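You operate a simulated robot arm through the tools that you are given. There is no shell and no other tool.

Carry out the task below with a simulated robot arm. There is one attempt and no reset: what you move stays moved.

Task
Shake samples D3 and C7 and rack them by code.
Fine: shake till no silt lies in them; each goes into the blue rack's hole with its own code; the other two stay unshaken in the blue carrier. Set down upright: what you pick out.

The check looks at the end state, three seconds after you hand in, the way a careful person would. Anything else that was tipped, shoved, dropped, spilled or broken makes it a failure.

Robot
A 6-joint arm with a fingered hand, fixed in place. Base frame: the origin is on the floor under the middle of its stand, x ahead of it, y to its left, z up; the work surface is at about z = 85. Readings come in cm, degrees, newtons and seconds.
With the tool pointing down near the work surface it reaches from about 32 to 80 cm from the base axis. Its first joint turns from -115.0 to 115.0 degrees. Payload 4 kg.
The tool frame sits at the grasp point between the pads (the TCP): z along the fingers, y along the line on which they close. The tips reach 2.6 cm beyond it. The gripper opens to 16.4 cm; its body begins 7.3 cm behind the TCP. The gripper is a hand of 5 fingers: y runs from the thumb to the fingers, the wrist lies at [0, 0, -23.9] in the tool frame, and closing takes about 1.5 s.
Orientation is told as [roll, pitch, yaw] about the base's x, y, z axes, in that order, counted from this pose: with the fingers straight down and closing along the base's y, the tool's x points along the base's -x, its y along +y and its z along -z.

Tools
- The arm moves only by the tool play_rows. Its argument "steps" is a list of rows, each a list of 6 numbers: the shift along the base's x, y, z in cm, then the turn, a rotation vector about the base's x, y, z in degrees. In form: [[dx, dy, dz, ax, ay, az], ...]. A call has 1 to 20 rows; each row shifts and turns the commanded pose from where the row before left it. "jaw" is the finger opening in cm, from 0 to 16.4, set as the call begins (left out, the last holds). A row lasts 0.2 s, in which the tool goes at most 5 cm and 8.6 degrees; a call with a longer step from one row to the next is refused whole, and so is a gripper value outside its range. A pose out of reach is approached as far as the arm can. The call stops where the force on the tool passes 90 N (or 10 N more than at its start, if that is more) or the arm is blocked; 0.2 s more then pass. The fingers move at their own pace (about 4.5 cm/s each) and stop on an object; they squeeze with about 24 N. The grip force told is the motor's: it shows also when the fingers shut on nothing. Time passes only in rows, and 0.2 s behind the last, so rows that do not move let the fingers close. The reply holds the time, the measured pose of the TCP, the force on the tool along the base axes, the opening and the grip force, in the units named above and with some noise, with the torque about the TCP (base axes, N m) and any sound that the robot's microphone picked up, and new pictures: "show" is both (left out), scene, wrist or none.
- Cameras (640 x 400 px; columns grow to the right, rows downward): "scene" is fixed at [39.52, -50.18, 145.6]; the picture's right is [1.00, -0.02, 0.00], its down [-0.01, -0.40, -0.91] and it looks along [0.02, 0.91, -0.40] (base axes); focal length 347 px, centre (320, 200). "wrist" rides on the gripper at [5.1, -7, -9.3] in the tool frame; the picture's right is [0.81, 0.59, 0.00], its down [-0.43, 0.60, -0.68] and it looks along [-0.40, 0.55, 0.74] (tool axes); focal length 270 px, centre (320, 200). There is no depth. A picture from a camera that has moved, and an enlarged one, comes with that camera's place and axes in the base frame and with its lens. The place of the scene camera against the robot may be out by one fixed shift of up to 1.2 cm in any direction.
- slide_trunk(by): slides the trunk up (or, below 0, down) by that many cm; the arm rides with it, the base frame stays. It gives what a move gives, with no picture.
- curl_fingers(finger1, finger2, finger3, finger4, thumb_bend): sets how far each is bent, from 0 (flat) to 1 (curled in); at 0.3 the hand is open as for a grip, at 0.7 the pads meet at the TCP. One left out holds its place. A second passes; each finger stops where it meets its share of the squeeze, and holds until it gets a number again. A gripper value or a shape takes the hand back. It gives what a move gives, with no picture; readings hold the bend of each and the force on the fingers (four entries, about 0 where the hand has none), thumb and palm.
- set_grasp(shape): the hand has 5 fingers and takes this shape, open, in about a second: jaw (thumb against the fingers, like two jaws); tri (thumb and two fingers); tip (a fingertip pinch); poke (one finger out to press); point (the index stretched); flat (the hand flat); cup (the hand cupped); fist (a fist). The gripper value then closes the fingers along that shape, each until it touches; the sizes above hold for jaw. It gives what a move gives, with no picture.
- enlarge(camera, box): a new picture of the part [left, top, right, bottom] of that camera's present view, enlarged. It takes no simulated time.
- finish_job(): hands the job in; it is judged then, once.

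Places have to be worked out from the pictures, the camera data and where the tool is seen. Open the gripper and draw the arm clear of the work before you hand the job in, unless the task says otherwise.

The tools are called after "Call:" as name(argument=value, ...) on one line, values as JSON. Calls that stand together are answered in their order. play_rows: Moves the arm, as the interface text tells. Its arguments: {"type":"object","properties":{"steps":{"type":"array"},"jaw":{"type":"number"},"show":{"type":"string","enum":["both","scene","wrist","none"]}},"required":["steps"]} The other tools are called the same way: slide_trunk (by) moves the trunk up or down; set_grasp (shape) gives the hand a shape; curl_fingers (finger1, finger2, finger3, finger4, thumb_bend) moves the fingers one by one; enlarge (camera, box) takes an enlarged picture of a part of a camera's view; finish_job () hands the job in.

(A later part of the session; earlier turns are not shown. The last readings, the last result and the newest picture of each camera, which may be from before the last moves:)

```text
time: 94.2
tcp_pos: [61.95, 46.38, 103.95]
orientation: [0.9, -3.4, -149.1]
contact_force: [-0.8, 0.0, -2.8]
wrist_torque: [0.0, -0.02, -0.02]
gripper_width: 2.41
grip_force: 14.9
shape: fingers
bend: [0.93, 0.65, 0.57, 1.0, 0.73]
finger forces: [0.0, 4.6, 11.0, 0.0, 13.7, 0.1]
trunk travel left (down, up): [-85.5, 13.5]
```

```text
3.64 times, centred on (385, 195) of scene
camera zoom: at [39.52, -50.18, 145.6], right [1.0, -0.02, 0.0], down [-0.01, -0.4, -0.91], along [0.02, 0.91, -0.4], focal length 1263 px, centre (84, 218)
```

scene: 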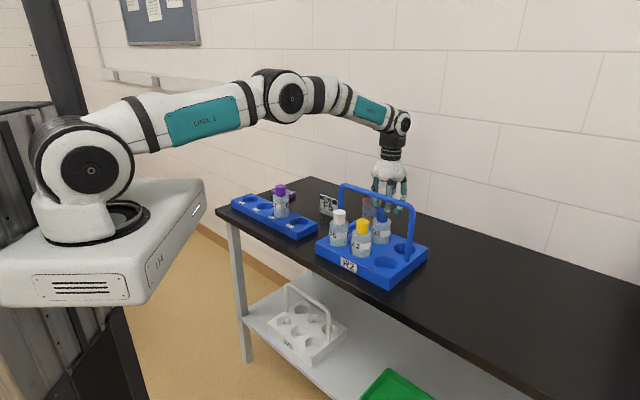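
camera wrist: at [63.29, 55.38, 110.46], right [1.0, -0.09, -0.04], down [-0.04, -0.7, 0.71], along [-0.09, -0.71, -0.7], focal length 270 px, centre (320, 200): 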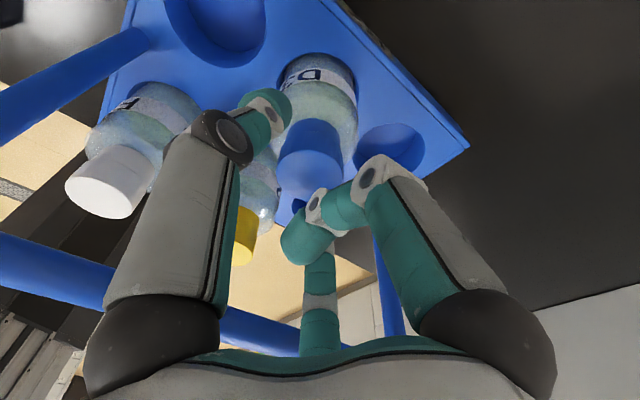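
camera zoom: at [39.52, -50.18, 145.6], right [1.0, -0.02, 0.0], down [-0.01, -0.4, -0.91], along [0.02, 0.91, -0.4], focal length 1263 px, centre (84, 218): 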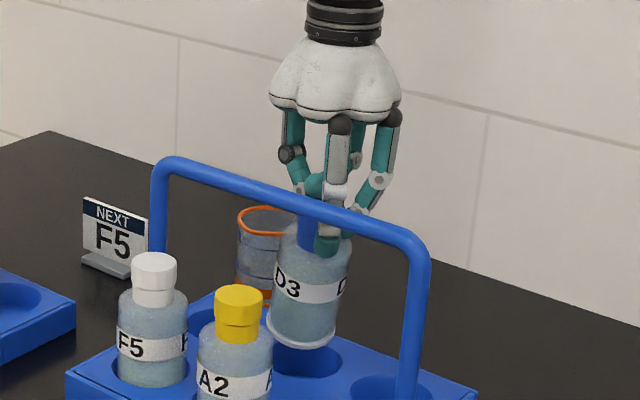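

The bottle has cleared the hole and shifted slightly among the digits as it settled. I check the hold in the wrist view before going on.

Call:
enlarge(camera="wrist", box=[160, 0, 460, 260])

Call:
enlarge(camera="scene", box=[360, 180, 410, 240])

```text
1.54 times, centred on (310, 130) of wrist
camera zoom: at [63.2, 55.29, 112.88], right [1.0, -0.09, -0.04], down [-0.04, -0.7, 0.71], along [-0.09, -0.71, -0.7], focal length 416 px, centre (335, 308)
```

zoom: 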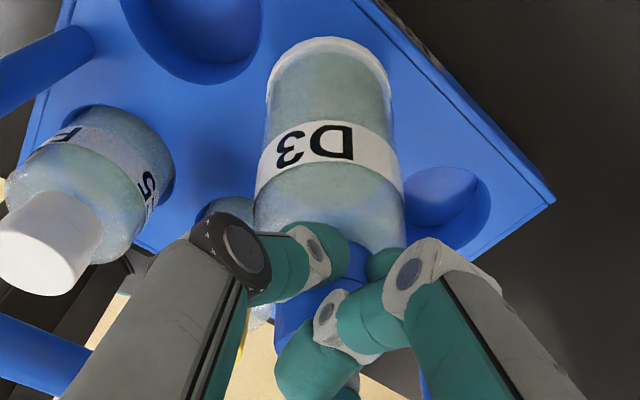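

```text
6.67 times, centred on (385, 210) of scene
camera zoom: at [39.52, -50.18, 145.6], right [1.0, -0.02, 0.0], down [-0.01, -0.4, -0.91], along [0.02, 0.91, -0.4], focal length 2315 px, centre (-113, 133)
```

zoom: 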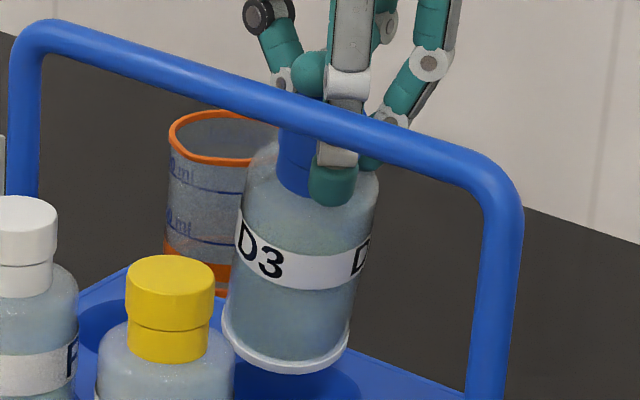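

The bottle now hangs in a stable three-point hold, its foot tilted slightly away from the handle. I continue lifting with the trunk in two parts, checking in between.

Call:
slide_trunk(by=5)

Call:
enlarge(camera="scene", box=[340, 130, 430, 250])

Call:
enlarge(camera="wrist", box=[160, 0, 460, 260])

```text
time: 95.1
tcp_pos: [62.01, 46.27, 109.15]
orientation: [0.9, -3.3, -149.1]
contact_force: [0.1, 0.1, -2.6]
wrist_torque: [-0.04, -0.01, 0.0]
gripper_width: 2.39
grip_force: 14.7
shape: fingers
bend: [0.93, 0.65, 0.57, 1.0, 0.73]
finger forces: [0.0, 4.6, 11.0, 0.1, 13.7, 0.1]
trunk travel left (down, up): [-90.5, 8.5]
```

```text
3.33 times, centred on (385, 190) of scene
camera zoom: at [39.52, -50.18, 145.6], right [1.0, -0.02, 0.0], down [-0.01, -0.4, -0.91], along [0.02, 0.91, -0.4], focal length 1157 px, centre (103, 233)
```

zoom: 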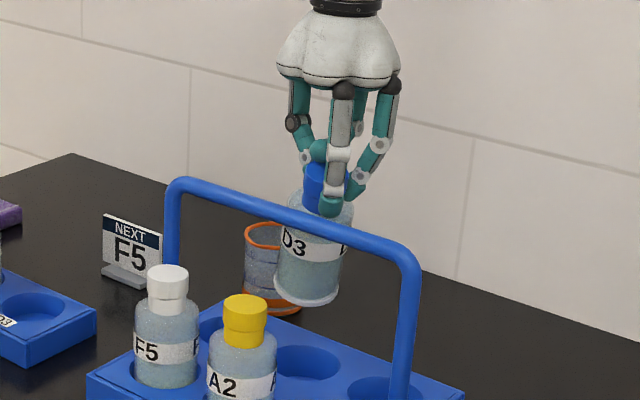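

```text
1.54 times, centred on (310, 130) of wrist
camera zoom: at [63.2, 55.28, 117.88], right [1.0, -0.09, -0.04], down [-0.04, -0.7, 0.71], along [-0.09, -0.71, -0.7], focal length 416 px, centre (335, 308)
```

zoom: 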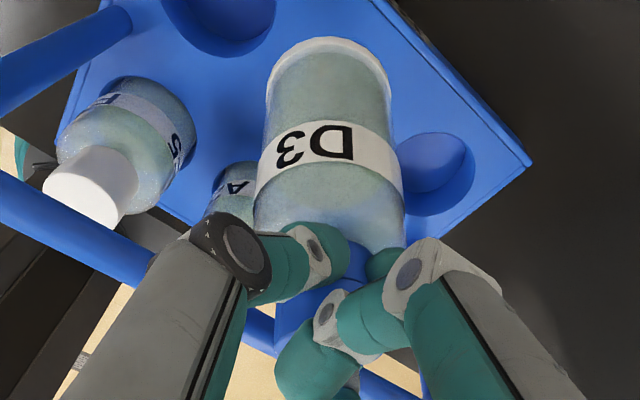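

Stable. I finish the trunk lift, raise the arm, and take D3 over the handle and out to the free area for shaking.

Call:
slide_trunk(by=8.4)

Call:
play_rows(steps=[[0, 0, 2, 0, 0, 0], [0, 0, 3, 0, 0, 0], [0, 0, 3, 0, 0, 0], [0, 0, 2, 0, 0, 0], [-0.5, -1, 0, 0, 0, 0], [-1, -2.5, 0, 0, 0, 0], [-1.2, -3.5, 0, 0, 0, 0], [-1.4, -4, 0, 0, 0, 0], [-1.6, -4.2, 0, 0, 0, 0], [-1.6, -4.2, 0, 0, 0, 0], [-1.6, -4.2, 0, 0, 0, 0], [-1.6, -4.2, 0, 0, 0, 0], [-1.6, -4.2, 0, 0, 0, 0], [-1.6, -4.2, 0, 0, 0, 0], [-1.4, -4, 0, 0, 0, 0], [-0.9, -3, 0, 0, 0, 0], [-0.4, -1.5, 0, 0, 0, 0], [0, 0, 0, 0, 0, 0]], show="both")

Call:
enlarge(camera="scene", box=[270, 60, 450, 280])

```text
time: 96.3
tcp_pos: [62.14, 46.26, 117.44]
orientation: [0.9, -3.3, -149.1]
contact_force: [-0.5, -0.1, -2.8]
wrist_torque: [-0.02, -0.02, -0.04]
gripper_width: 2.4
grip_force: 14.8
shape: fingers
bend: [0.93, 0.65, 0.57, 1.0, 0.73]
finger forces: [0.0, 4.7, 11.0, 0.0, 13.6, 0.0]
trunk travel left (down, up): [-98.9, 0.1]
```

```text
time: 100.1
tcp_pos: [45.53, 1.58, 127.42]
orientation: [0.9, -3.3, -149.1]
contact_force: [0.4, 0.3, -2.7]
wrist_torque: [0.0, -0.03, 0.02]
gripper_width: 2.4
grip_force: 14.8
shape: fingers
bend: [0.93, 0.65, 0.57, 1.0, 0.73]
finger forces: [0.0, 4.7, 11.0, 0.0, 13.4, 0.1]
trunk travel left (down, up): [-98.9, 0.1]
camera wrist: at [46.77, 10.57, 136.31], right [1.0, -0.09, -0.04], down [-0.04, -0.7, 0.71], along [-0.09, -0.71, -0.7], focal length 270 px, centre (320, 200)
```

scene: 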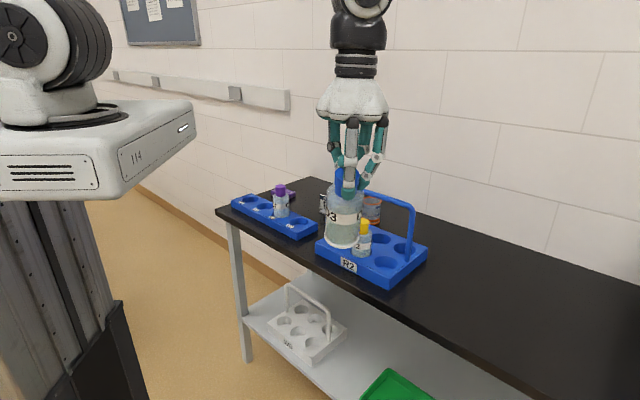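
wrist: 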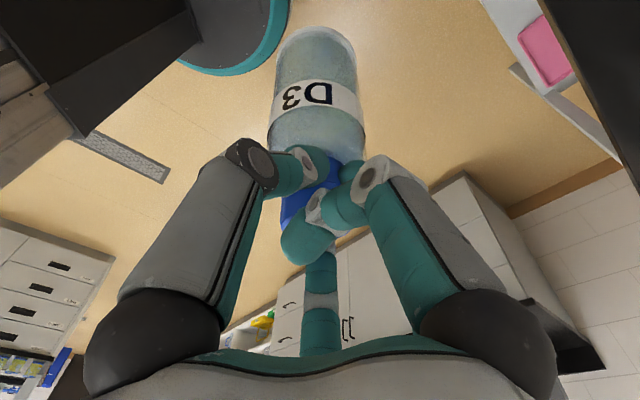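

```text
1.82 times, centred on (360, 170) of scene
camera zoom: at [39.52, -50.18, 145.6], right [1.0, -0.02, 0.0], down [-0.01, -0.4, -0.91], along [0.02, 0.91, -0.4], focal length 631 px, centre (247, 254)
```

zoom: 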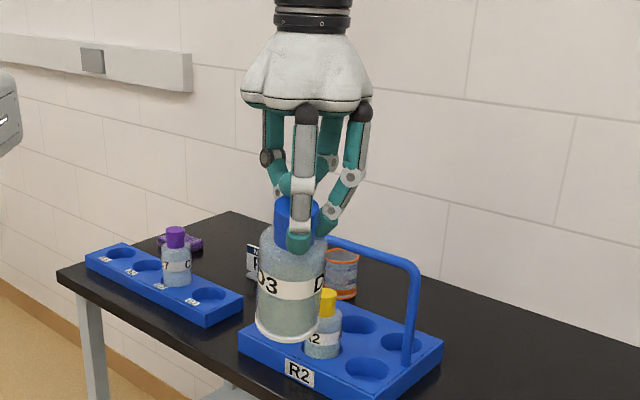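

D3 is safely out, but this hold is off-centre. Before any shaking I want a firmer grip, so I will first stand D3 in its own rack hole and re-grip it there with all digits. I check its tilt now.

Call:
enlarge(camera="scene", box=[300, 160, 390, 260])

Call:
enlarge(camera="wrist", box=[230, 10, 410, 270])

```text
4.00 times, centred on (345, 210) of scene
camera zoom: at [39.52, -50.18, 145.6], right [1.0, -0.02, 0.0], down [-0.01, -0.4, -0.91], along [0.02, 0.91, -0.4], focal length 1389 px, centre (220, 160)
```

zoom: 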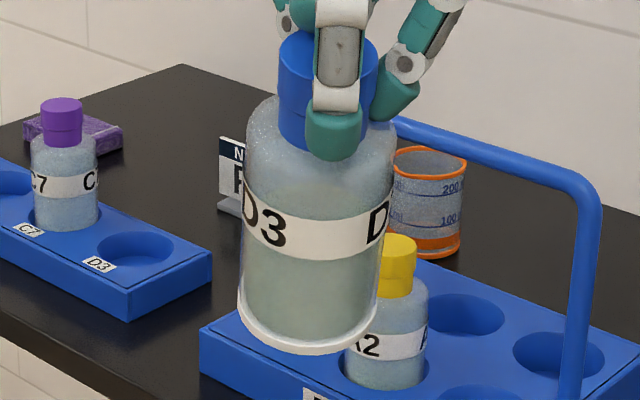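

```text
1.54 times, centred on (320, 140) of wrist
camera zoom: at [46.77, 10.57, 136.31], right [1.0, -0.09, -0.04], down [-0.04, -0.7, 0.71], along [-0.09, -0.71, -0.7], focal length 416 px, centre (320, 292)
```

zoom: 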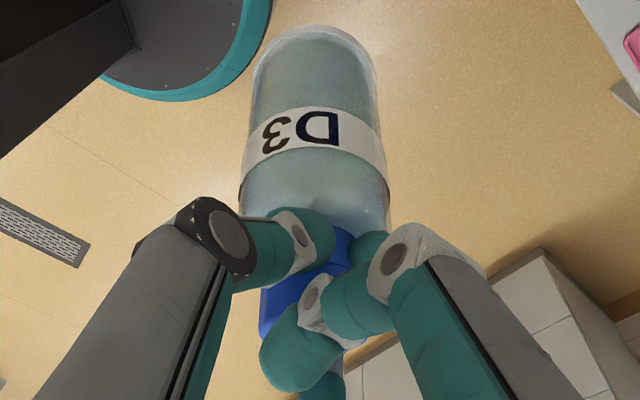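

The bottle hangs nearly upright. I lower the trunk part-way here over free floor, then turn the hand to yaw 49 while carrying D3 toward the rack, so the wrist camera faces the rack as it did for C7.

Call:
slide_trunk(by=-12)

Call:
play_rows(steps=[[0, 0, 3, 0, 0, 0], [0, 0, 4, 0, 0, 0], [0, 0, 4, 0, 0, 2], [0, 0, 1, 0, 0, 5], [-0.5, 0.8, 0, 0, 0, 8], [-0.9, 1.5, 0, 0, 0, 8.3], [-1.2, 2, 0, 0, 0, 8.3], [-1.2, 2, 0, 0, 0, 8.3], [-1.2, 2, 0, 0, 0, 8.3], [-1.2, 2, 0, 0, 0, 8.3], [-1.2, 2, 0, 0, 0, 8.3], [-1.2, 2, 0, 0, 0, 8.3], [-1.2, 2, 0, 0, 0, 8.3], [-1.2, 2, 0, 0, 0, 8.3], [-1.2, 2, 0, 0, 0, 8.3], [-1.2, 2, 0, 0, 0, 8.3], [-1.2, 2, 0, 0, 0, 8.3], [-1.2, 2, 0, 0, 0, 8.3], [-1.2, 2, 0, 0, 0, 8.3], [-1.2, 2, 0, 0, 0, 8.3]], show="scene")

```text
time: 101.6
tcp_pos: [45.52, 1.54, 115.48]
orientation: [0.9, -3.3, -149.1]
contact_force: [-0.2, -0.5, -1.8]
wrist_torque: [-0.01, 0.04, -0.03]
gripper_width: 2.37
grip_force: 14.8
shape: fingers
bend: [0.93, 0.65, 0.57, 1.0, 0.73]
finger forces: [0.1, 4.5, 10.9, 0.0, 13.3, 0.0]
trunk travel left (down, up): [-86.9, 12.1]
```

```text
time: 105.8
tcp_pos: [27.15, 31.96, 127.47]
orientation: [1.0, -3.3, -9.4]
contact_force: [0.3, -0.4, -2.5]
wrist_torque: [0.0, 0.0, 0.03]
gripper_width: 2.37
grip_force: 14.2
shape: fingers
bend: [0.93, 0.66, 0.57, 1.0, 0.73]
finger forces: [0.0, 4.5, 10.9, 0.0, 13.1, 0.0]
trunk travel left (down, up): [-86.9, 12.1]
```

scene: 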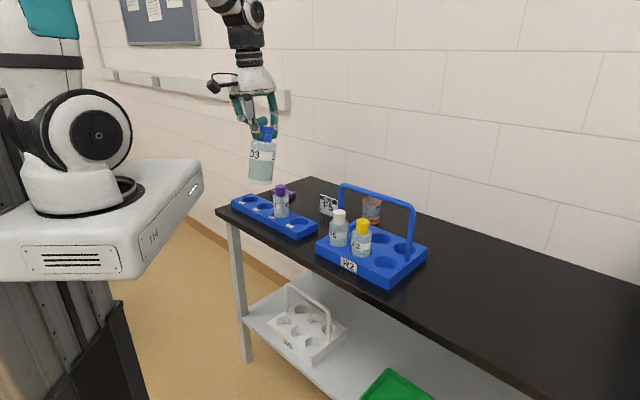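

Yaw is -9 now. I finish the turn to 49 at (22, 40) and look at the bottle and the D3 hole.

Call:
play_rows(steps=[[-0.73, 1.15, 0, 0, 0, 8.34], [-0.73, 1.15, 0, 0, 0, 8.34], [-0.73, 1.15, 0, 0, 0, 8.34], [-0.73, 1.15, 0, 0, 0, 8.34], [-0.73, 1.15, 0, 0, 0, 8.34], [-0.73, 1.15, 0, 0, 0, 8.34], [-0.73, 1.15, 0, 0, 0, 8.34], [0, 0, 0, 0, 0, 0], [0, 0, 0, 0, 0, 0]], show="both")

Call:
enlarge(camera="scene", box=[200, 80, 300, 200])

Call:
enlarge(camera="wrist", box=[160, 0, 420, 200])

```text
time: 107.8
tcp_pos: [22.25, 40.08, 127.59]
orientation: [0.9, -3.2, 48.9]
contact_force: [-1.2, 0.2, -2.5]
wrist_torque: [0.0, 0.01, 0.0]
gripper_width: 2.35
grip_force: 13.6
shape: fingers
bend: [0.93, 0.66, 0.57, 1.0, 0.73]
finger forces: [0.0, 4.4, 10.8, 0.0, 13.1, 0.0]
trunk travel left (down, up): [-86.9, 12.1]
camera wrist: at [24.04, 31.13, 136.36], right [-0.97, -0.22, -0.04], down [-0.18, 0.68, 0.71], along [-0.13, 0.7, -0.7], focal length 270 px, centre (320, 200)
```

scene: 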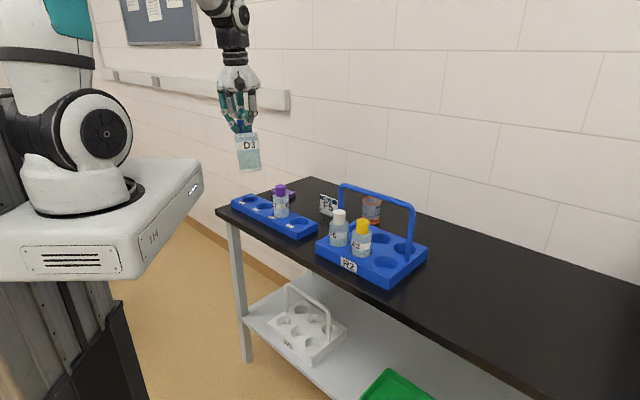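
wrist: 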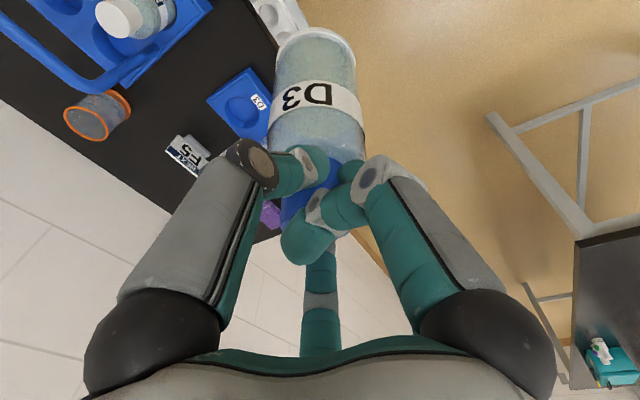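

```text
3.33 times, centred on (250, 140) of scene
camera zoom: at [39.52, -50.18, 145.6], right [1.0, -0.02, 0.0], down [-0.01, -0.4, -0.91], along [0.02, 0.91, -0.4], focal length 1157 px, centre (553, 400)
```

zoom: 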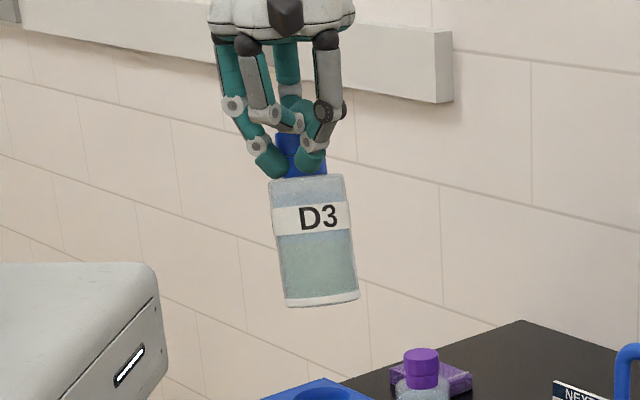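

```text
2.00 times, centred on (290, 100) of wrist
camera zoom: at [24.04, 31.13, 136.36], right [-0.97, -0.22, -0.04], down [-0.18, 0.68, 0.71], along [-0.13, 0.7, -0.7], focal length 541 px, centre (380, 400)
```

zoom: 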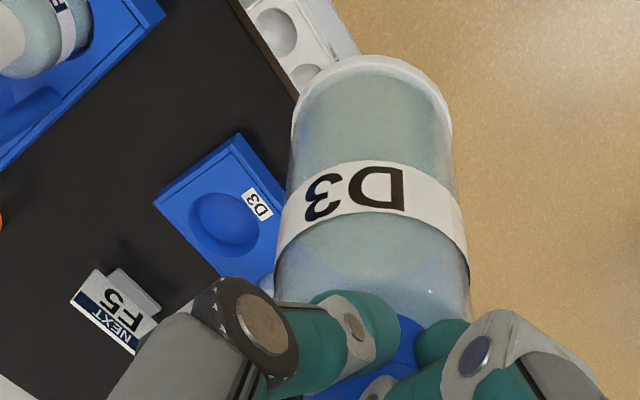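

D3 tilts about 7–8° with its foot toward the scene camera. I correct by turning (7.4, 3.1, 0), carry it over its hole at (34.9, 59.5) and lower it to just above the rack.

Call:
play_rows(steps=[[0, 0, 0, 3.7, 1.55, 0], [0, 0, 0, 3.7, 1.55, 0], [1.2, 2, 0, 0, 0, 0], [2.3, 3.7, 0, 0, 0, 0], [2.4, 3.8, 0, 0, 0, 0], [2.4, 3.8, 0, 0, 0, 0], [2.2, 3.4, 0, 0, 0, 0], [1.65, 2.3, 0, 0, 0, 0], [0, 0, -3, 0, 0, 0], [0, 0, -4, 0, 0, 0], [0, 0, -4, 0, 0, 0], [0, 0, -4, 0, 0, 0], [0, 0, -4, 0, 0, 0], [0, 0, -2, 0, 0, 0], [0, 0, 0, 0, 0, 0], [0, 0, 0, 0, 0, 0]], show="both")

Call:
enlarge(camera="scene", box=[230, 150, 340, 250])

Call:
enlarge(camera="wrist", box=[160, 0, 460, 160])

```text
time: 111.2
tcp_pos: [34.42, 58.98, 106.44]
orientation: [8.1, -6.8, 48.2]
contact_force: [-0.1, 0.9, -3.0]
wrist_torque: [-0.03, -0.02, -0.01]
gripper_width: 2.38
grip_force: 13.8
shape: fingers
bend: [0.93, 0.66, 0.57, 1.0, 0.73]
finger forces: [0.0, 4.3, 10.8, 0.1, 13.1, 0.0]
trunk travel left (down, up): [-86.9, 12.1]
camera wrist: at [36.64, 49.06, 113.99], right [-0.98, -0.22, -0.01], down [-0.14, 0.58, 0.8], along [-0.17, 0.78, -0.6], focal length 270 px, centre (320, 200)
```

scene: 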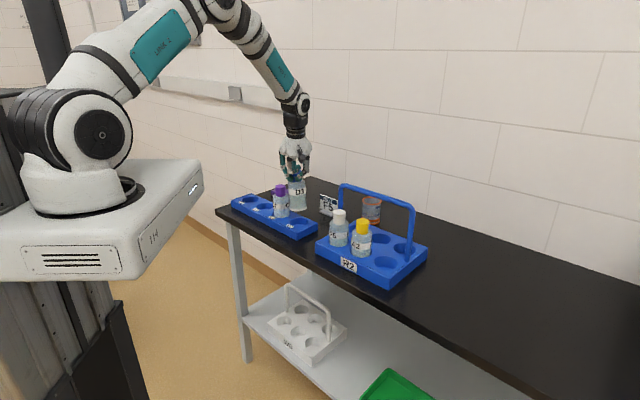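
wrist: 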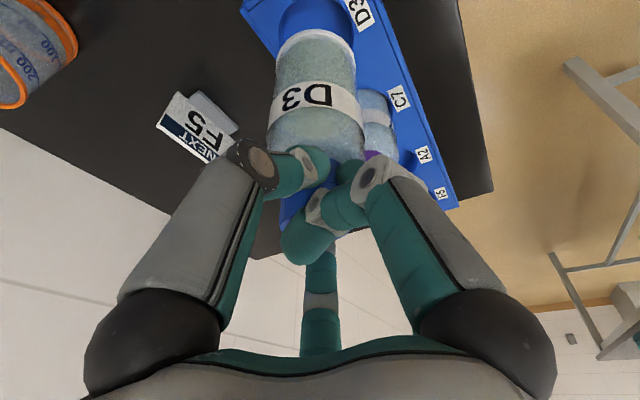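

```text
4.00 times, centred on (285, 200) of scene
camera zoom: at [39.52, -50.18, 145.6], right [1.0, -0.02, 0.0], down [-0.01, -0.4, -0.91], along [0.02, 0.91, -0.4], focal length 1389 px, centre (460, 200)
```

zoom: 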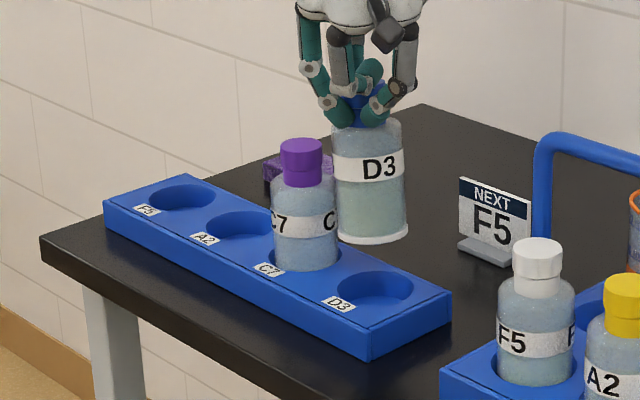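

```text
2.13 times, centred on (310, 80) of wrist
camera zoom: at [36.64, 49.06, 113.99], right [-0.98, -0.22, -0.01], down [-0.14, 0.58, 0.8], along [-0.17, 0.78, -0.6], focal length 577 px, centre (341, 456)
```

zoom: 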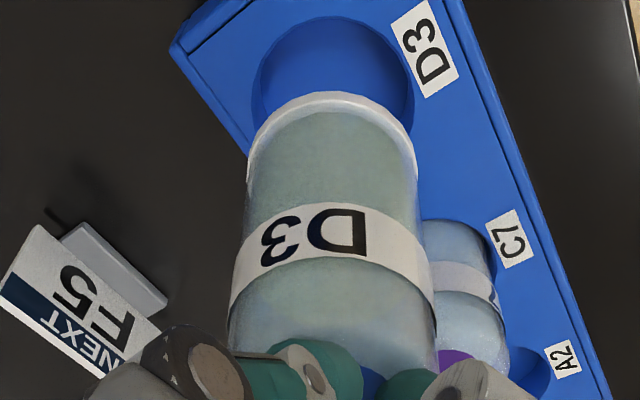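

Base and hole nearly line up; the base seems about 0.6 cm too far back. I shift by (0.2, -0.5), lower to just above the rack and check again.

Call:
play_rows(steps=[[0.2, -0.5, -0.5, 0, 0, 0], [0, 0, -1, 0, 0, 0], [0, 0, -1, 0, 0, 0], [0, 0, -1, 0, 0, 0], [0, 0, 0, 0, 0, 0], [0, 0, 0, 0, 0, 0]], show="none")

Call:
enlarge(camera="scene", box=[260, 170, 330, 240])

Call:
enlarge(camera="wrist", box=[200, 0, 440, 120])

```text
time: 112.6
tcp_pos: [34.59, 58.51, 102.93]
orientation: [8.0, -6.7, 48.2]
contact_force: [0.2, 0.0, -1.8]
wrist_torque: [0.0, 0.02, 0.0]
gripper_width: 2.35
grip_force: 14.3
shape: fingers
bend: [0.93, 0.66, 0.57, 1.0, 0.73]
finger forces: [0.0, 4.3, 11.0, 0.0, 13.1, 0.0]
trunk travel left (down, up): [-86.9, 12.1]
```

```text
5.71 times, centred on (295, 205) of scene
camera zoom: at [39.52, -50.18, 145.6], right [1.0, -0.02, 0.0], down [-0.01, -0.4, -0.91], along [0.02, 0.91, -0.4], focal length 1984 px, centre (463, 171)
```

zoom: 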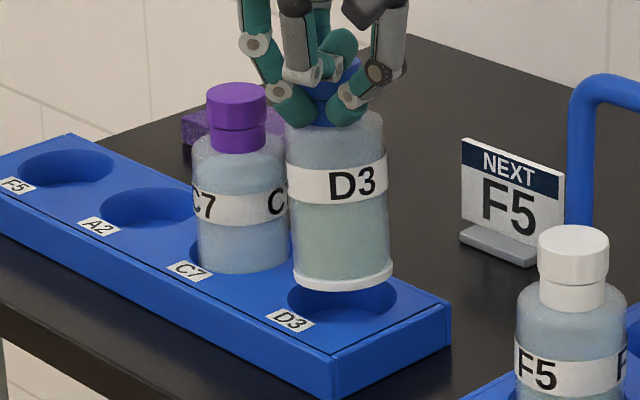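

```text
2.67 times, centred on (320, 60) of wrist
camera zoom: at [36.86, 48.53, 110.49], right [-0.98, -0.22, -0.01], down [-0.14, 0.58, 0.8], along [-0.17, 0.78, -0.6], focal length 721 px, centre (320, 573)
```

zoom: 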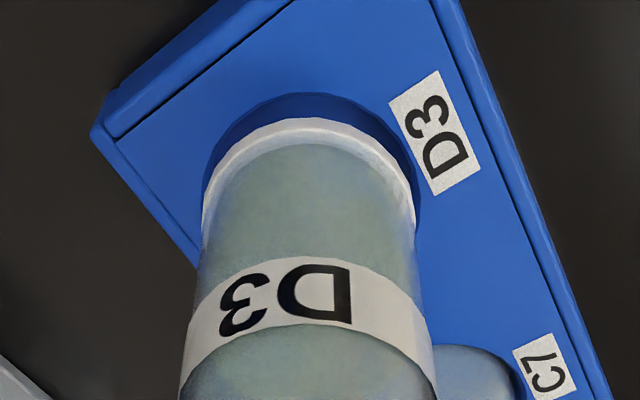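

The wrist view shows the base centred over the hole. I lower gently, watching the force.

Call:
play_rows(steps=[[0, 0, -0.5, 0, 0, 0], [0, 0, -0.5, 0, 0, 0], [0, 0, -0.5, 0, 0, 0], [0, 0, -0.4, 0, 0, 0], [0, 0, -0.3, 0, 0, 0], [0, 0, 0, 0, 0, 0]], show="none")

Call:
enlarge(camera="scene", box=[260, 170, 330, 240])

Call:
enlarge(camera="wrist", box=[200, 0, 440, 120])

```text
time: 114.0
tcp_pos: [34.65, 58.51, 100.84]
orientation: [8.2, -7.0, 48.1]
contact_force: [1.5, 1.7, 8.9]
wrist_torque: [0.07, -0.02, 0.01]
gripper_width: 2.25
grip_force: 16.6
shape: fingers
bend: [0.93, 0.66, 0.56, 1.0, 0.75]
finger forces: [0.1, 5.5, 12.0, 0.1, 15.3, 0.0]
trunk travel left (down, up): [-86.9, 12.1]
```

```text
5.71 times, centred on (295, 205) of scene
camera zoom: at [39.52, -50.18, 145.6], right [1.0, -0.02, 0.0], down [-0.01, -0.4, -0.91], along [0.02, 0.91, -0.4], focal length 1984 px, centre (463, 171)
```

zoom: 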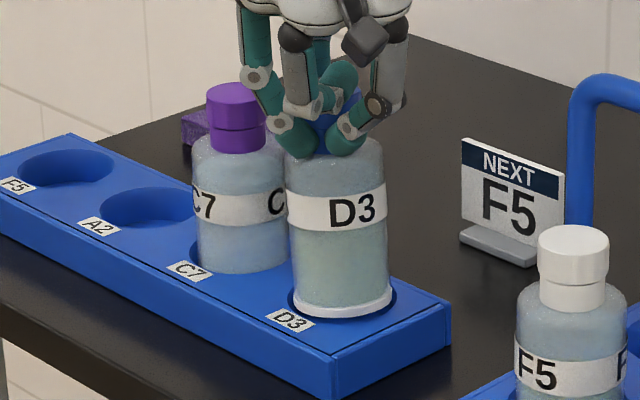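

```text
2.67 times, centred on (320, 60) of wrist
camera zoom: at [36.81, 48.59, 108.42], right [-0.98, -0.22, -0.01], down [-0.14, 0.58, 0.8], along [-0.17, 0.78, -0.6], focal length 721 px, centre (320, 573)
```

zoom: 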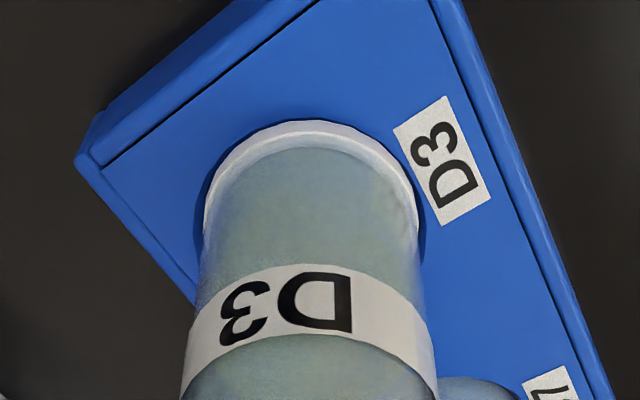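

The base touches the near edge of the hole. I lift 0.4, shift 0.35 cm in +y, and lower again.

Call:
play_rows(steps=[[0, 0, 0.4, 0, 0, 0], [0, 0.35, 0, 0, 0, 0], [0, 0, -0.3, 0, 0, 0], [0, 0, -0.3, 0, 0, 0], [0, 0, -0.2, 0, 0, 0], [0, 0, 0, 0, 0, 0]], show="none")

Call:
enlarge(camera="scene", box=[260, 170, 330, 240])

Call:
enlarge(camera="wrist", box=[200, 0, 440, 120])

```text
time: 115.4
tcp_pos: [34.55, 58.87, 100.32]
orientation: [8.2, -6.7, 48.2]
contact_force: [-0.2, 0.1, -1.9]
wrist_torque: [-0.01, 0.02, 0.0]
gripper_width: 2.28
grip_force: 13.2
shape: fingers
bend: [0.93, 0.66, 0.56, 1.0, 0.74]
finger forces: [0.0, 4.1, 10.3, 0.1, 12.5, 0.1]
trunk travel left (down, up): [-86.9, 12.1]
```

```text
5.71 times, centred on (295, 205) of scene
camera zoom: at [39.52, -50.18, 145.6], right [1.0, -0.02, 0.0], down [-0.01, -0.4, -0.91], along [0.02, 0.91, -0.4], focal length 1984 px, centre (463, 171)
```

zoom: 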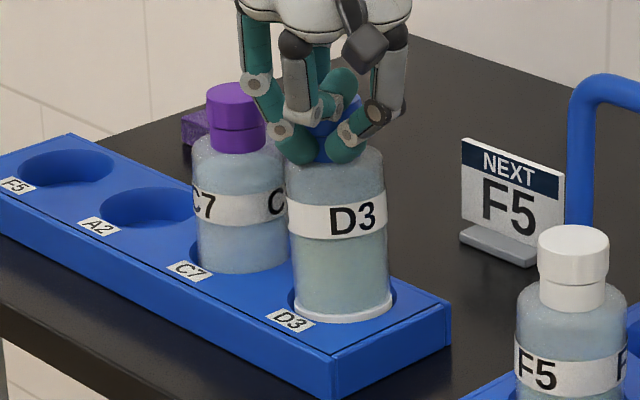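

```text
2.67 times, centred on (320, 60) of wrist
camera zoom: at [36.79, 48.93, 107.89], right [-0.98, -0.22, -0.01], down [-0.14, 0.58, 0.8], along [-0.17, 0.78, -0.6], focal length 721 px, centre (320, 573)
```

zoom: 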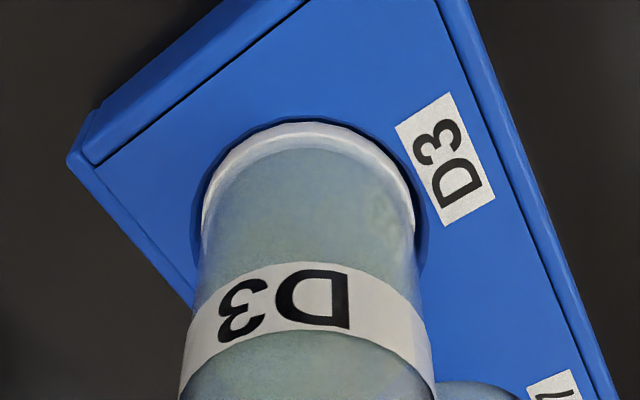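

The contact is gone and the base is entering. I lower another 1.2 cm.

Call:
play_rows(steps=[[0, 0, -0.3, 0, 0, 0], [0, 0, -0.3, 0, 0, 0], [0, 0, -0.3, 0, 0, 0], [0, 0, -0.3, 0, 0, 0], [0, 0, 0, 0, 0, 0]], show="none")

Call:
enlarge(camera="scene", box=[260, 170, 330, 240])

Call:
enlarge(camera="wrist", box=[200, 0, 440, 120])

```text
time: 116.6
tcp_pos: [34.54, 58.92, 99.14]
orientation: [8.1, -6.7, 48.2]
contact_force: [0.3, -0.6, -2.1]
wrist_torque: [-0.04, -0.05, 0.02]
gripper_width: 2.3
grip_force: 14.0
shape: fingers
bend: [0.93, 0.66, 0.56, 1.0, 0.74]
finger forces: [0.0, 4.2, 10.3, 0.0, 12.4, 0.1]
trunk travel left (down, up): [-86.9, 12.1]
```

```text
5.71 times, centred on (295, 205) of scene
camera zoom: at [39.52, -50.18, 145.6], right [1.0, -0.02, 0.0], down [-0.01, -0.4, -0.91], along [0.02, 0.91, -0.4], focal length 1984 px, centre (463, 171)
```

zoom: 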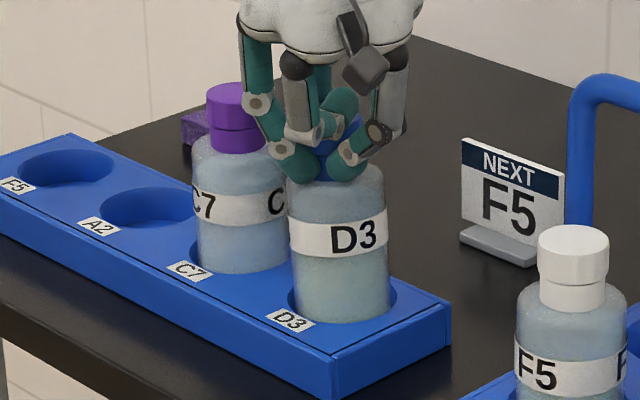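

```text
2.67 times, centred on (320, 60) of wrist
camera zoom: at [36.82, 48.89, 106.68], right [-0.98, -0.22, -0.01], down [-0.14, 0.58, 0.8], along [-0.17, 0.78, -0.6], focal length 721 px, centre (320, 573)
```

zoom: 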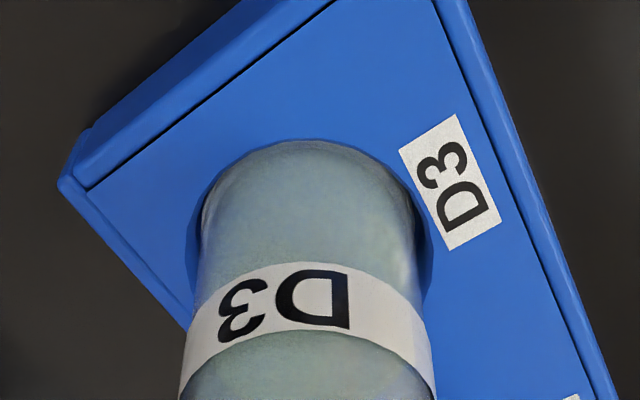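

The base is inside the hole. I lower the rest in 0.2 cm steps until it stands.

Call:
play_rows(steps=[[0, 0, -0.2, 0, 0, 0], [0, 0, -0.2, 0, 0, 0], [0, 0, 0, 0, 0, 0]], show="none")

Call:
play_rows(steps=[[0, 0, -0.2, 0, 0, 0], [0, 0, -0.15, 0, 0, 0], [0, 0, 0, 0, 0, 0]], show="none")

```text
time: 117.4
tcp_pos: [34.6, 58.85, 98.83]
orientation: [8.1, -6.9, 48.3]
contact_force: [1.3, -2.2, 7.5]
wrist_torque: [0.0, 0.0, -0.03]
gripper_width: 2.27
grip_force: 16.2
shape: fingers
bend: [0.93, 0.66, 0.56, 1.0, 0.74]
finger forces: [0.1, 4.9, 10.6, 0.1, 16.1, 0.1]
trunk travel left (down, up): [-86.9, 12.1]
```

```text
time: 118.2
tcp_pos: [34.64, 58.77, 98.66]
orientation: [8.2, -7.1, 48.1]
contact_force: [3.0, -5.0, 20.6]
wrist_torque: [0.16, -0.02, -0.04]
gripper_width: 2.16
grip_force: 18.4
shape: fingers
bend: [0.93, 0.66, 0.56, 1.0, 0.76]
finger forces: [0.0, 5.7, 11.1, 0.1, 19.7, 0.0]
trunk travel left (down, up): [-86.9, 12.1]
```

The base stands on the floor of the hole; the second step pressed a little, so I ease up 0.3 and then release.

Call:
play_rows(steps=[[0, 0, 0.15, 0, 0, 0], [0, 0, 0.15, 0, 0, 0], [0, 0, 0, 0, 0, 0]], show="none")

Call:
curl_fingers(finger2=0.6, finger3=0.55, thumb_bend=0.63)

Call:
curl_fingers(finger2=0.54, finger3=0.52, thumb_bend=0.52)

Call:
enlarge(camera="scene", box=[250, 160, 330, 240])

Call:
enlarge(camera="wrist", box=[180, 0, 460, 240])

```text
time: 119.0
tcp_pos: [34.47, 58.73, 98.71]
orientation: [8.1, -6.7, 48.3]
contact_force: [1.5, -2.4, 6.4]
wrist_torque: [0.04, -0.05, 0.0]
gripper_width: 2.21
grip_force: 15.7
shape: fingers
bend: [0.93, 0.66, 0.56, 1.0, 0.75]
finger forces: [0.0, 4.9, 10.9, 0.0, 15.3, 0.1]
trunk travel left (down, up): [-86.9, 12.1]
```

```text
time: 120.0
tcp_pos: [34.6, 58.95, 98.6]
orientation: [8.1, -6.7, 48.2]
contact_force: [-0.4, 0.0, 1.2]
wrist_torque: [0.03, -0.02, 0.03]
gripper_width: 3.58
grip_force: 0.1
shape: fingers
bend: [0.93, 0.6, 0.55, 1.0, 0.63]
finger forces: [0.0, 0.1, 0.0, 0.1, 0.0, 0.1]
trunk travel left (down, up): [-86.9, 12.1]
```

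```text
time: 121.0
tcp_pos: [34.64, 58.87, 98.72]
orientation: [8.1, -6.7, 48.2]
contact_force: [-0.5, -1.3, 0.0]
wrist_torque: [-0.03, 0.03, -0.02]
gripper_width: 5.33
grip_force: 0.0
shape: fingers
bend: [0.93, 0.54, 0.52, 1.0, 0.52]
finger forces: [0.0, 0.1, 0.0, 0.0, 0.1, 0.0]
trunk travel left (down, up): [-86.9, 12.1]
```

```text
5.00 times, centred on (290, 200) of scene
camera zoom: at [39.52, -50.18, 145.6], right [1.0, -0.02, 0.0], down [-0.01, -0.4, -0.91], along [0.02, 0.91, -0.4], focal length 1736 px, centre (470, 200)
```

zoom: 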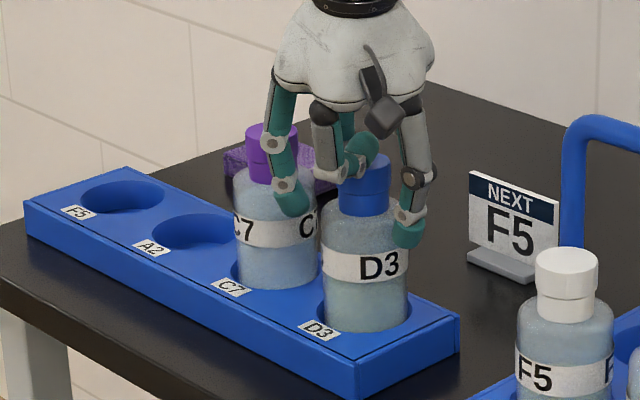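

```text
1.67 times, centred on (320, 120) of wrist
camera zoom: at [36.78, 48.9, 106.29], right [-0.98, -0.22, -0.01], down [-0.14, 0.58, 0.8], along [-0.17, 0.78, -0.6], focal length 450 px, centre (320, 333)
```

zoom: 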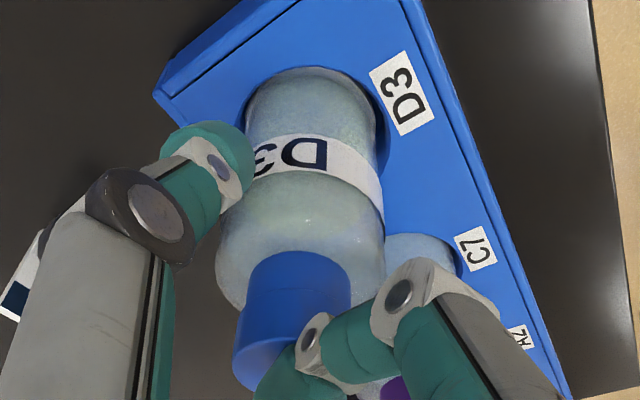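

D3 stands in its hole. I raise the hand, level it, and open it fully for a proper five-digit re-grip.

Call:
play_rows(steps=[[0, 0, 0.5, 0, 0, 0], [0, 0, 1, 0, 0, 0], [0, 0, 2, 0, 0, 0], [0, 0, 3, 0, 0, 0], [0, 0, 4, 0, 0, 0], [0, 0, 4, -5.2, -0.78, 0], [0, 0, 2, -5.2, -0.78, 0], [0, 0, 0, 0, 0, 0]], show="scene")

Call:
set_grasp(shape="jaw")

Call:
enlarge(camera="wrist", box=[180, 0, 500, 200])

Call:
enlarge(camera="scene", box=[230, 120, 340, 250])

```text
time: 122.8
tcp_pos: [34.5, 58.75, 115.37]
orientation: [0.0, 0.0, 48.6]
contact_force: [-0.1, -0.2, -0.2]
wrist_torque: [0.01, 0.02, -0.02]
gripper_width: 5.29
grip_force: 0.1
shape: fingers
bend: [0.93, 0.54, 0.52, 1.0, 0.52]
finger forces: [0.0, 0.1, 0.0, 0.0, 0.0, 0.0]
trunk travel left (down, up): [-86.9, 12.1]
```

scene: 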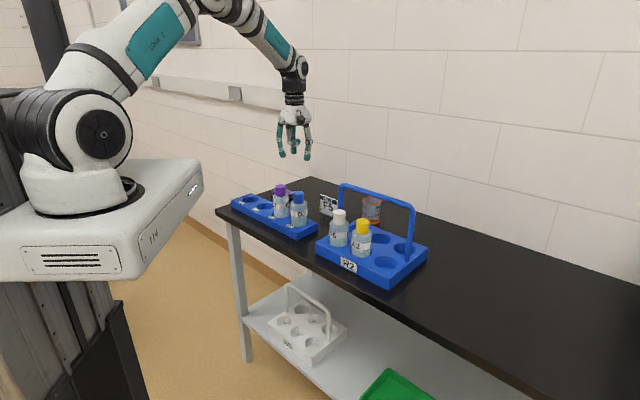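

```text
time: 123.7
tcp_pos: [34.61, 58.84, 115.38]
orientation: [0.0, 0.0, 48.7]
contact_force: [-0.8, -0.2, 0.5]
wrist_torque: [-0.01, -0.01, -0.02]
gripper_width: 16.38
grip_force: 0.1
shape: jaw
bend: [0.3, 0.3, 0.3, 0.3, 0.3]
finger forces: [0.0, 0.0, 0.0, 0.0, 0.1, 0.1]
trunk travel left (down, up): [-86.9, 12.1]
```

```text
2.00 times, centred on (340, 100) of wrist
camera zoom: at [36.57, 50.45, 124.59], right [-0.98, -0.22, 0.0], down [-0.16, 0.72, 0.68], along [-0.15, 0.66, -0.74], focal length 541 px, centre (280, 400)
```

zoom: 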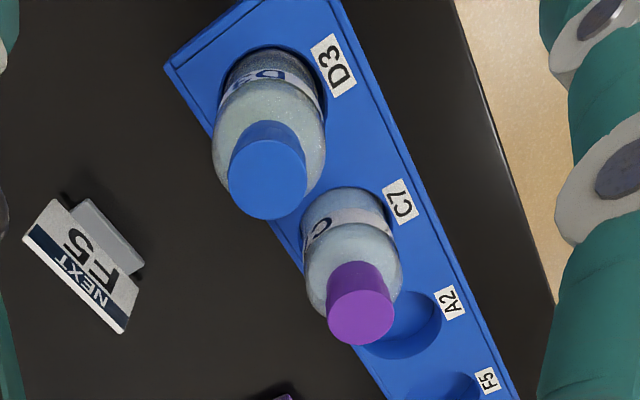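

```text
3.08 times, centred on (285, 185) of scene
camera zoom: at [39.52, -50.18, 145.6], right [1.0, -0.02, 0.0], down [-0.01, -0.4, -0.91], along [0.02, 0.91, -0.4], focal length 1068 px, centre (428, 246)
```

zoom: 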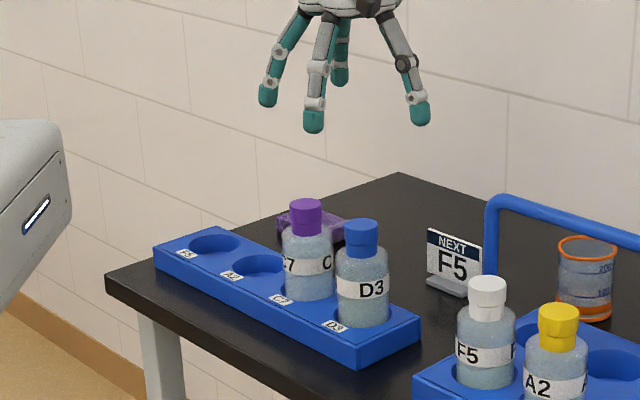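

Both bottles stand upright in their own holes. I narrow the jaw to 8, centre over D3's cap (about (35.0, 59.6)) and descend to z = 105 for a check.

Call:
play_rows(steps=[[0.3, 0.7, 0, 0, 0, 0], [0, 0, -1, 0, 0, 0], [0, 0, -1, 0, 0, 0], [0, 0, -2, 0, 0, 0], [0, 0, -2, 0, 0, 0], [0, 0, -2, 0, 0, 0], [0, 0, -2, 0, 0, 0], [0, 0, 0, 0, 0, 0], [0, 0, 0, 0, 0, 0]], jaw=8, show="none")

Call:
enlarge(camera="wrist", box=[180, 0, 460, 200])

Call:
enlarge(camera="scene", box=[240, 140, 340, 250])

```text
time: 125.7
tcp_pos: [34.81, 59.51, 105.21]
orientation: [0.0, 0.1, 48.7]
contact_force: [-0.1, -0.3, -0.1]
wrist_torque: [0.01, 0.0, 0.0]
gripper_width: 8.04
grip_force: 0.1
shape: jaw
bend: [0.37, 0.37, 0.37, 0.37, 0.7]
finger forces: [0.0, 0.0, 0.1, 0.0, 0.1, 0.0]
trunk travel left (down, up): [-86.9, 12.1]
```

```text
2.00 times, centred on (320, 100) of wrist
camera zoom: at [36.87, 51.17, 114.53], right [-0.98, -0.22, 0.0], down [-0.16, 0.72, 0.68], along [-0.15, 0.66, -0.74], focal length 541 px, centre (320, 400)
```

zoom: 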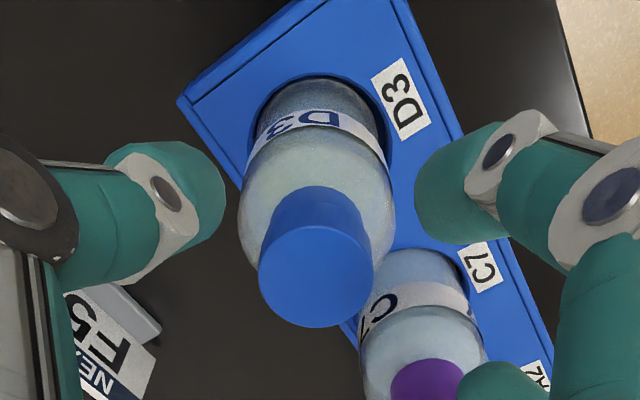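

```text
3.64 times, centred on (290, 195) of scene
camera zoom: at [39.52, -50.18, 145.6], right [1.0, -0.02, 0.0], down [-0.01, -0.4, -0.91], along [0.02, 0.91, -0.4], focal length 1263 px, centre (429, 218)
```

zoom: 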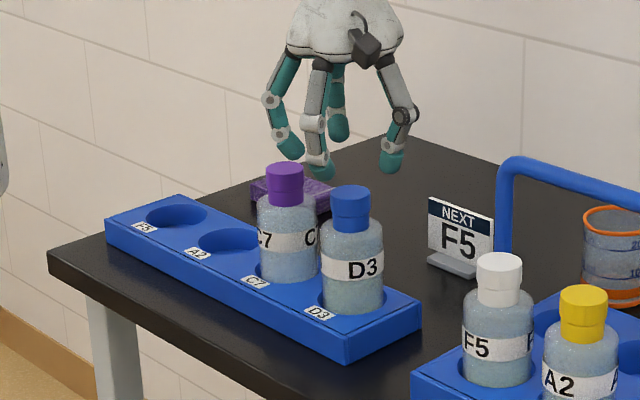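

D3's cap is 0.2 cm off the TCP, and the digits clear C7. I trim, narrow to 7 and descend to z ≈ 98.4.

Call:
play_rows(steps=[[0.05, 0.15, -1, 0, 0, 0], [0, 0, -1, 0, 0, 0], [0, 0, -1, 0, 0, 0], [0, 0, -1, 0, 0, 0], [0, 0, -1, 0, 0, 0], [0, 0, -1, 0, 0, 0], [0, 0, -0.7, 0, 0, 0], [0, 0, 0, 0, 0, 0]], jaw=7, show="none")

Call:
enlarge(camera="scene", box=[250, 150, 330, 240])

Call:
enlarge(camera="wrist", box=[180, 0, 460, 240])

```text
time: 127.5
tcp_pos: [35.08, 59.65, 98.61]
orientation: [0.0, 0.0, 48.7]
contact_force: [-0.5, 0.0, 0.2]
wrist_torque: [0.01, 0.01, -0.01]
gripper_width: 7.05
grip_force: 0.3
shape: jaw
bend: [0.4, 0.4, 0.4, 0.4, 0.7]
finger forces: [0.1, 0.0, 0.0, 0.0, 0.0, 0.0]
trunk travel left (down, up): [-86.9, 12.1]
```

```text
4.44 times, centred on (290, 195) of scene
camera zoom: at [39.52, -50.18, 145.6], right [1.0, -0.02, 0.0], down [-0.01, -0.4, -0.91], along [0.02, 0.91, -0.4], focal length 1543 px, centre (453, 222)
```

zoom: 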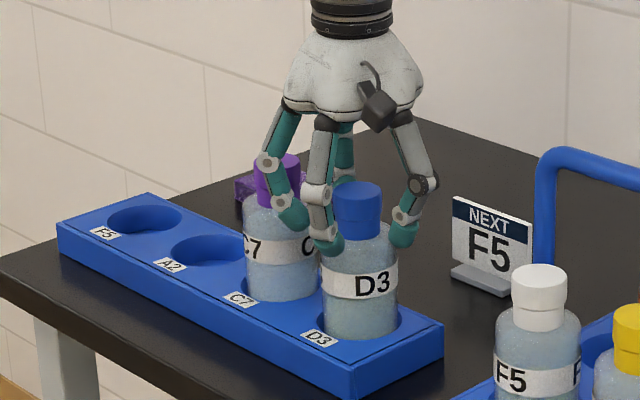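

```text
1.67 times, centred on (320, 120) of wrist
camera zoom: at [36.9, 51.28, 107.83], right [-0.98, -0.22, 0.0], down [-0.16, 0.72, 0.68], along [-0.15, 0.66, -0.74], focal length 450 px, centre (320, 333)
```

zoom: 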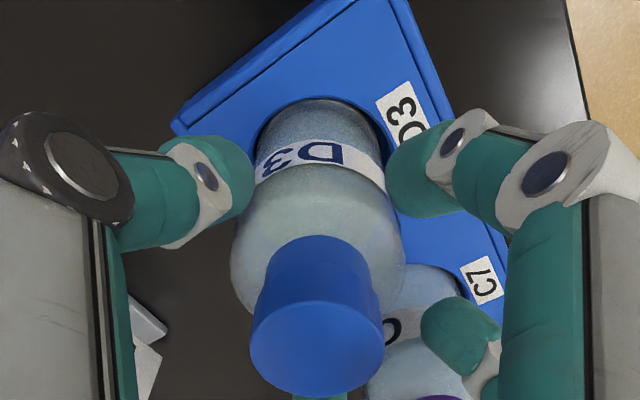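

The cap is centred among the five digits. I close the jaw on it.

Call:
play_rows(steps=[[0, 0, 0, 0, 0, 0], [0, 0, 0, 0, 0, 0], [0, 0, 0, 0, 0, 0], [0, 0, 0, 0, 0, 0], [0, 0, 0, 0, 0, 0], [0, 0, 0, 0, 0, 0], [0, 0, 0, 0, 0, 0], [0, 0, 0, 0, 0, 0], [0, 0, 0, 0, 0, 0]], jaw=1.5, show="none")

Call:
enlarge(camera="scene", box=[250, 150, 330, 240])

Call:
enlarge(camera="wrist", box=[180, 0, 460, 240])

```text
time: 129.5
tcp_pos: [35.02, 59.77, 98.51]
orientation: [0.0, 0.1, 48.6]
contact_force: [-0.1, 0.4, 0.4]
wrist_torque: [-0.02, -0.02, -0.03]
gripper_width: 2.56
grip_force: 23.8
shape: jaw
bend: [0.77, 0.78, 0.55, 0.78, 0.69]
finger forces: [21.4, 20.7, 21.5, 21.8, 19.5, 0.1]
trunk travel left (down, up): [-86.9, 12.1]
```

```text
4.44 times, centred on (290, 195) of scene
camera zoom: at [39.52, -50.18, 145.6], right [1.0, -0.02, 0.0], down [-0.01, -0.4, -0.91], along [0.02, 0.91, -0.4], focal length 1543 px, centre (453, 222)
```

zoom: 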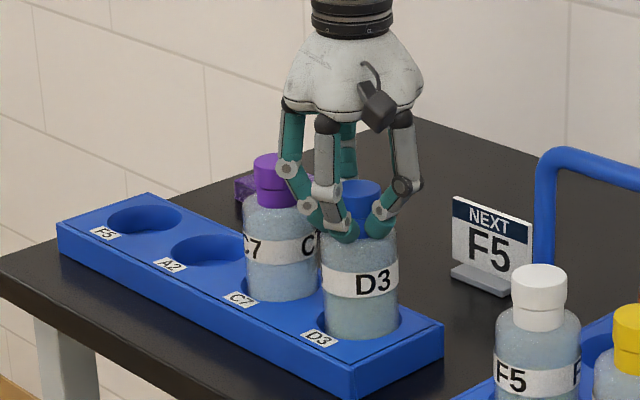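

```text
1.67 times, centred on (320, 120) of wrist
camera zoom: at [36.91, 51.3, 107.82], right [-0.98, -0.22, 0.0], down [-0.16, 0.72, 0.68], along [-0.15, 0.66, -0.74], focal length 450 px, centre (320, 333)
```

zoom: 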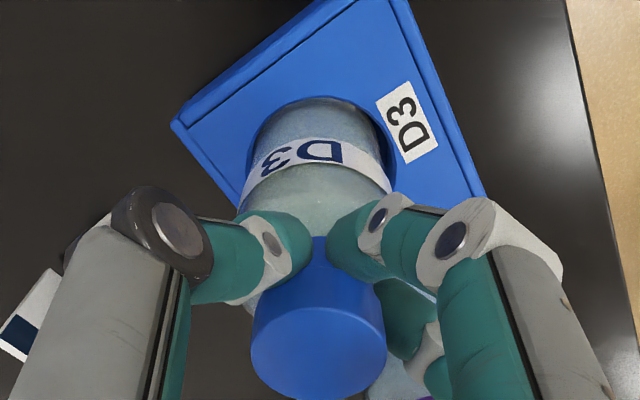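

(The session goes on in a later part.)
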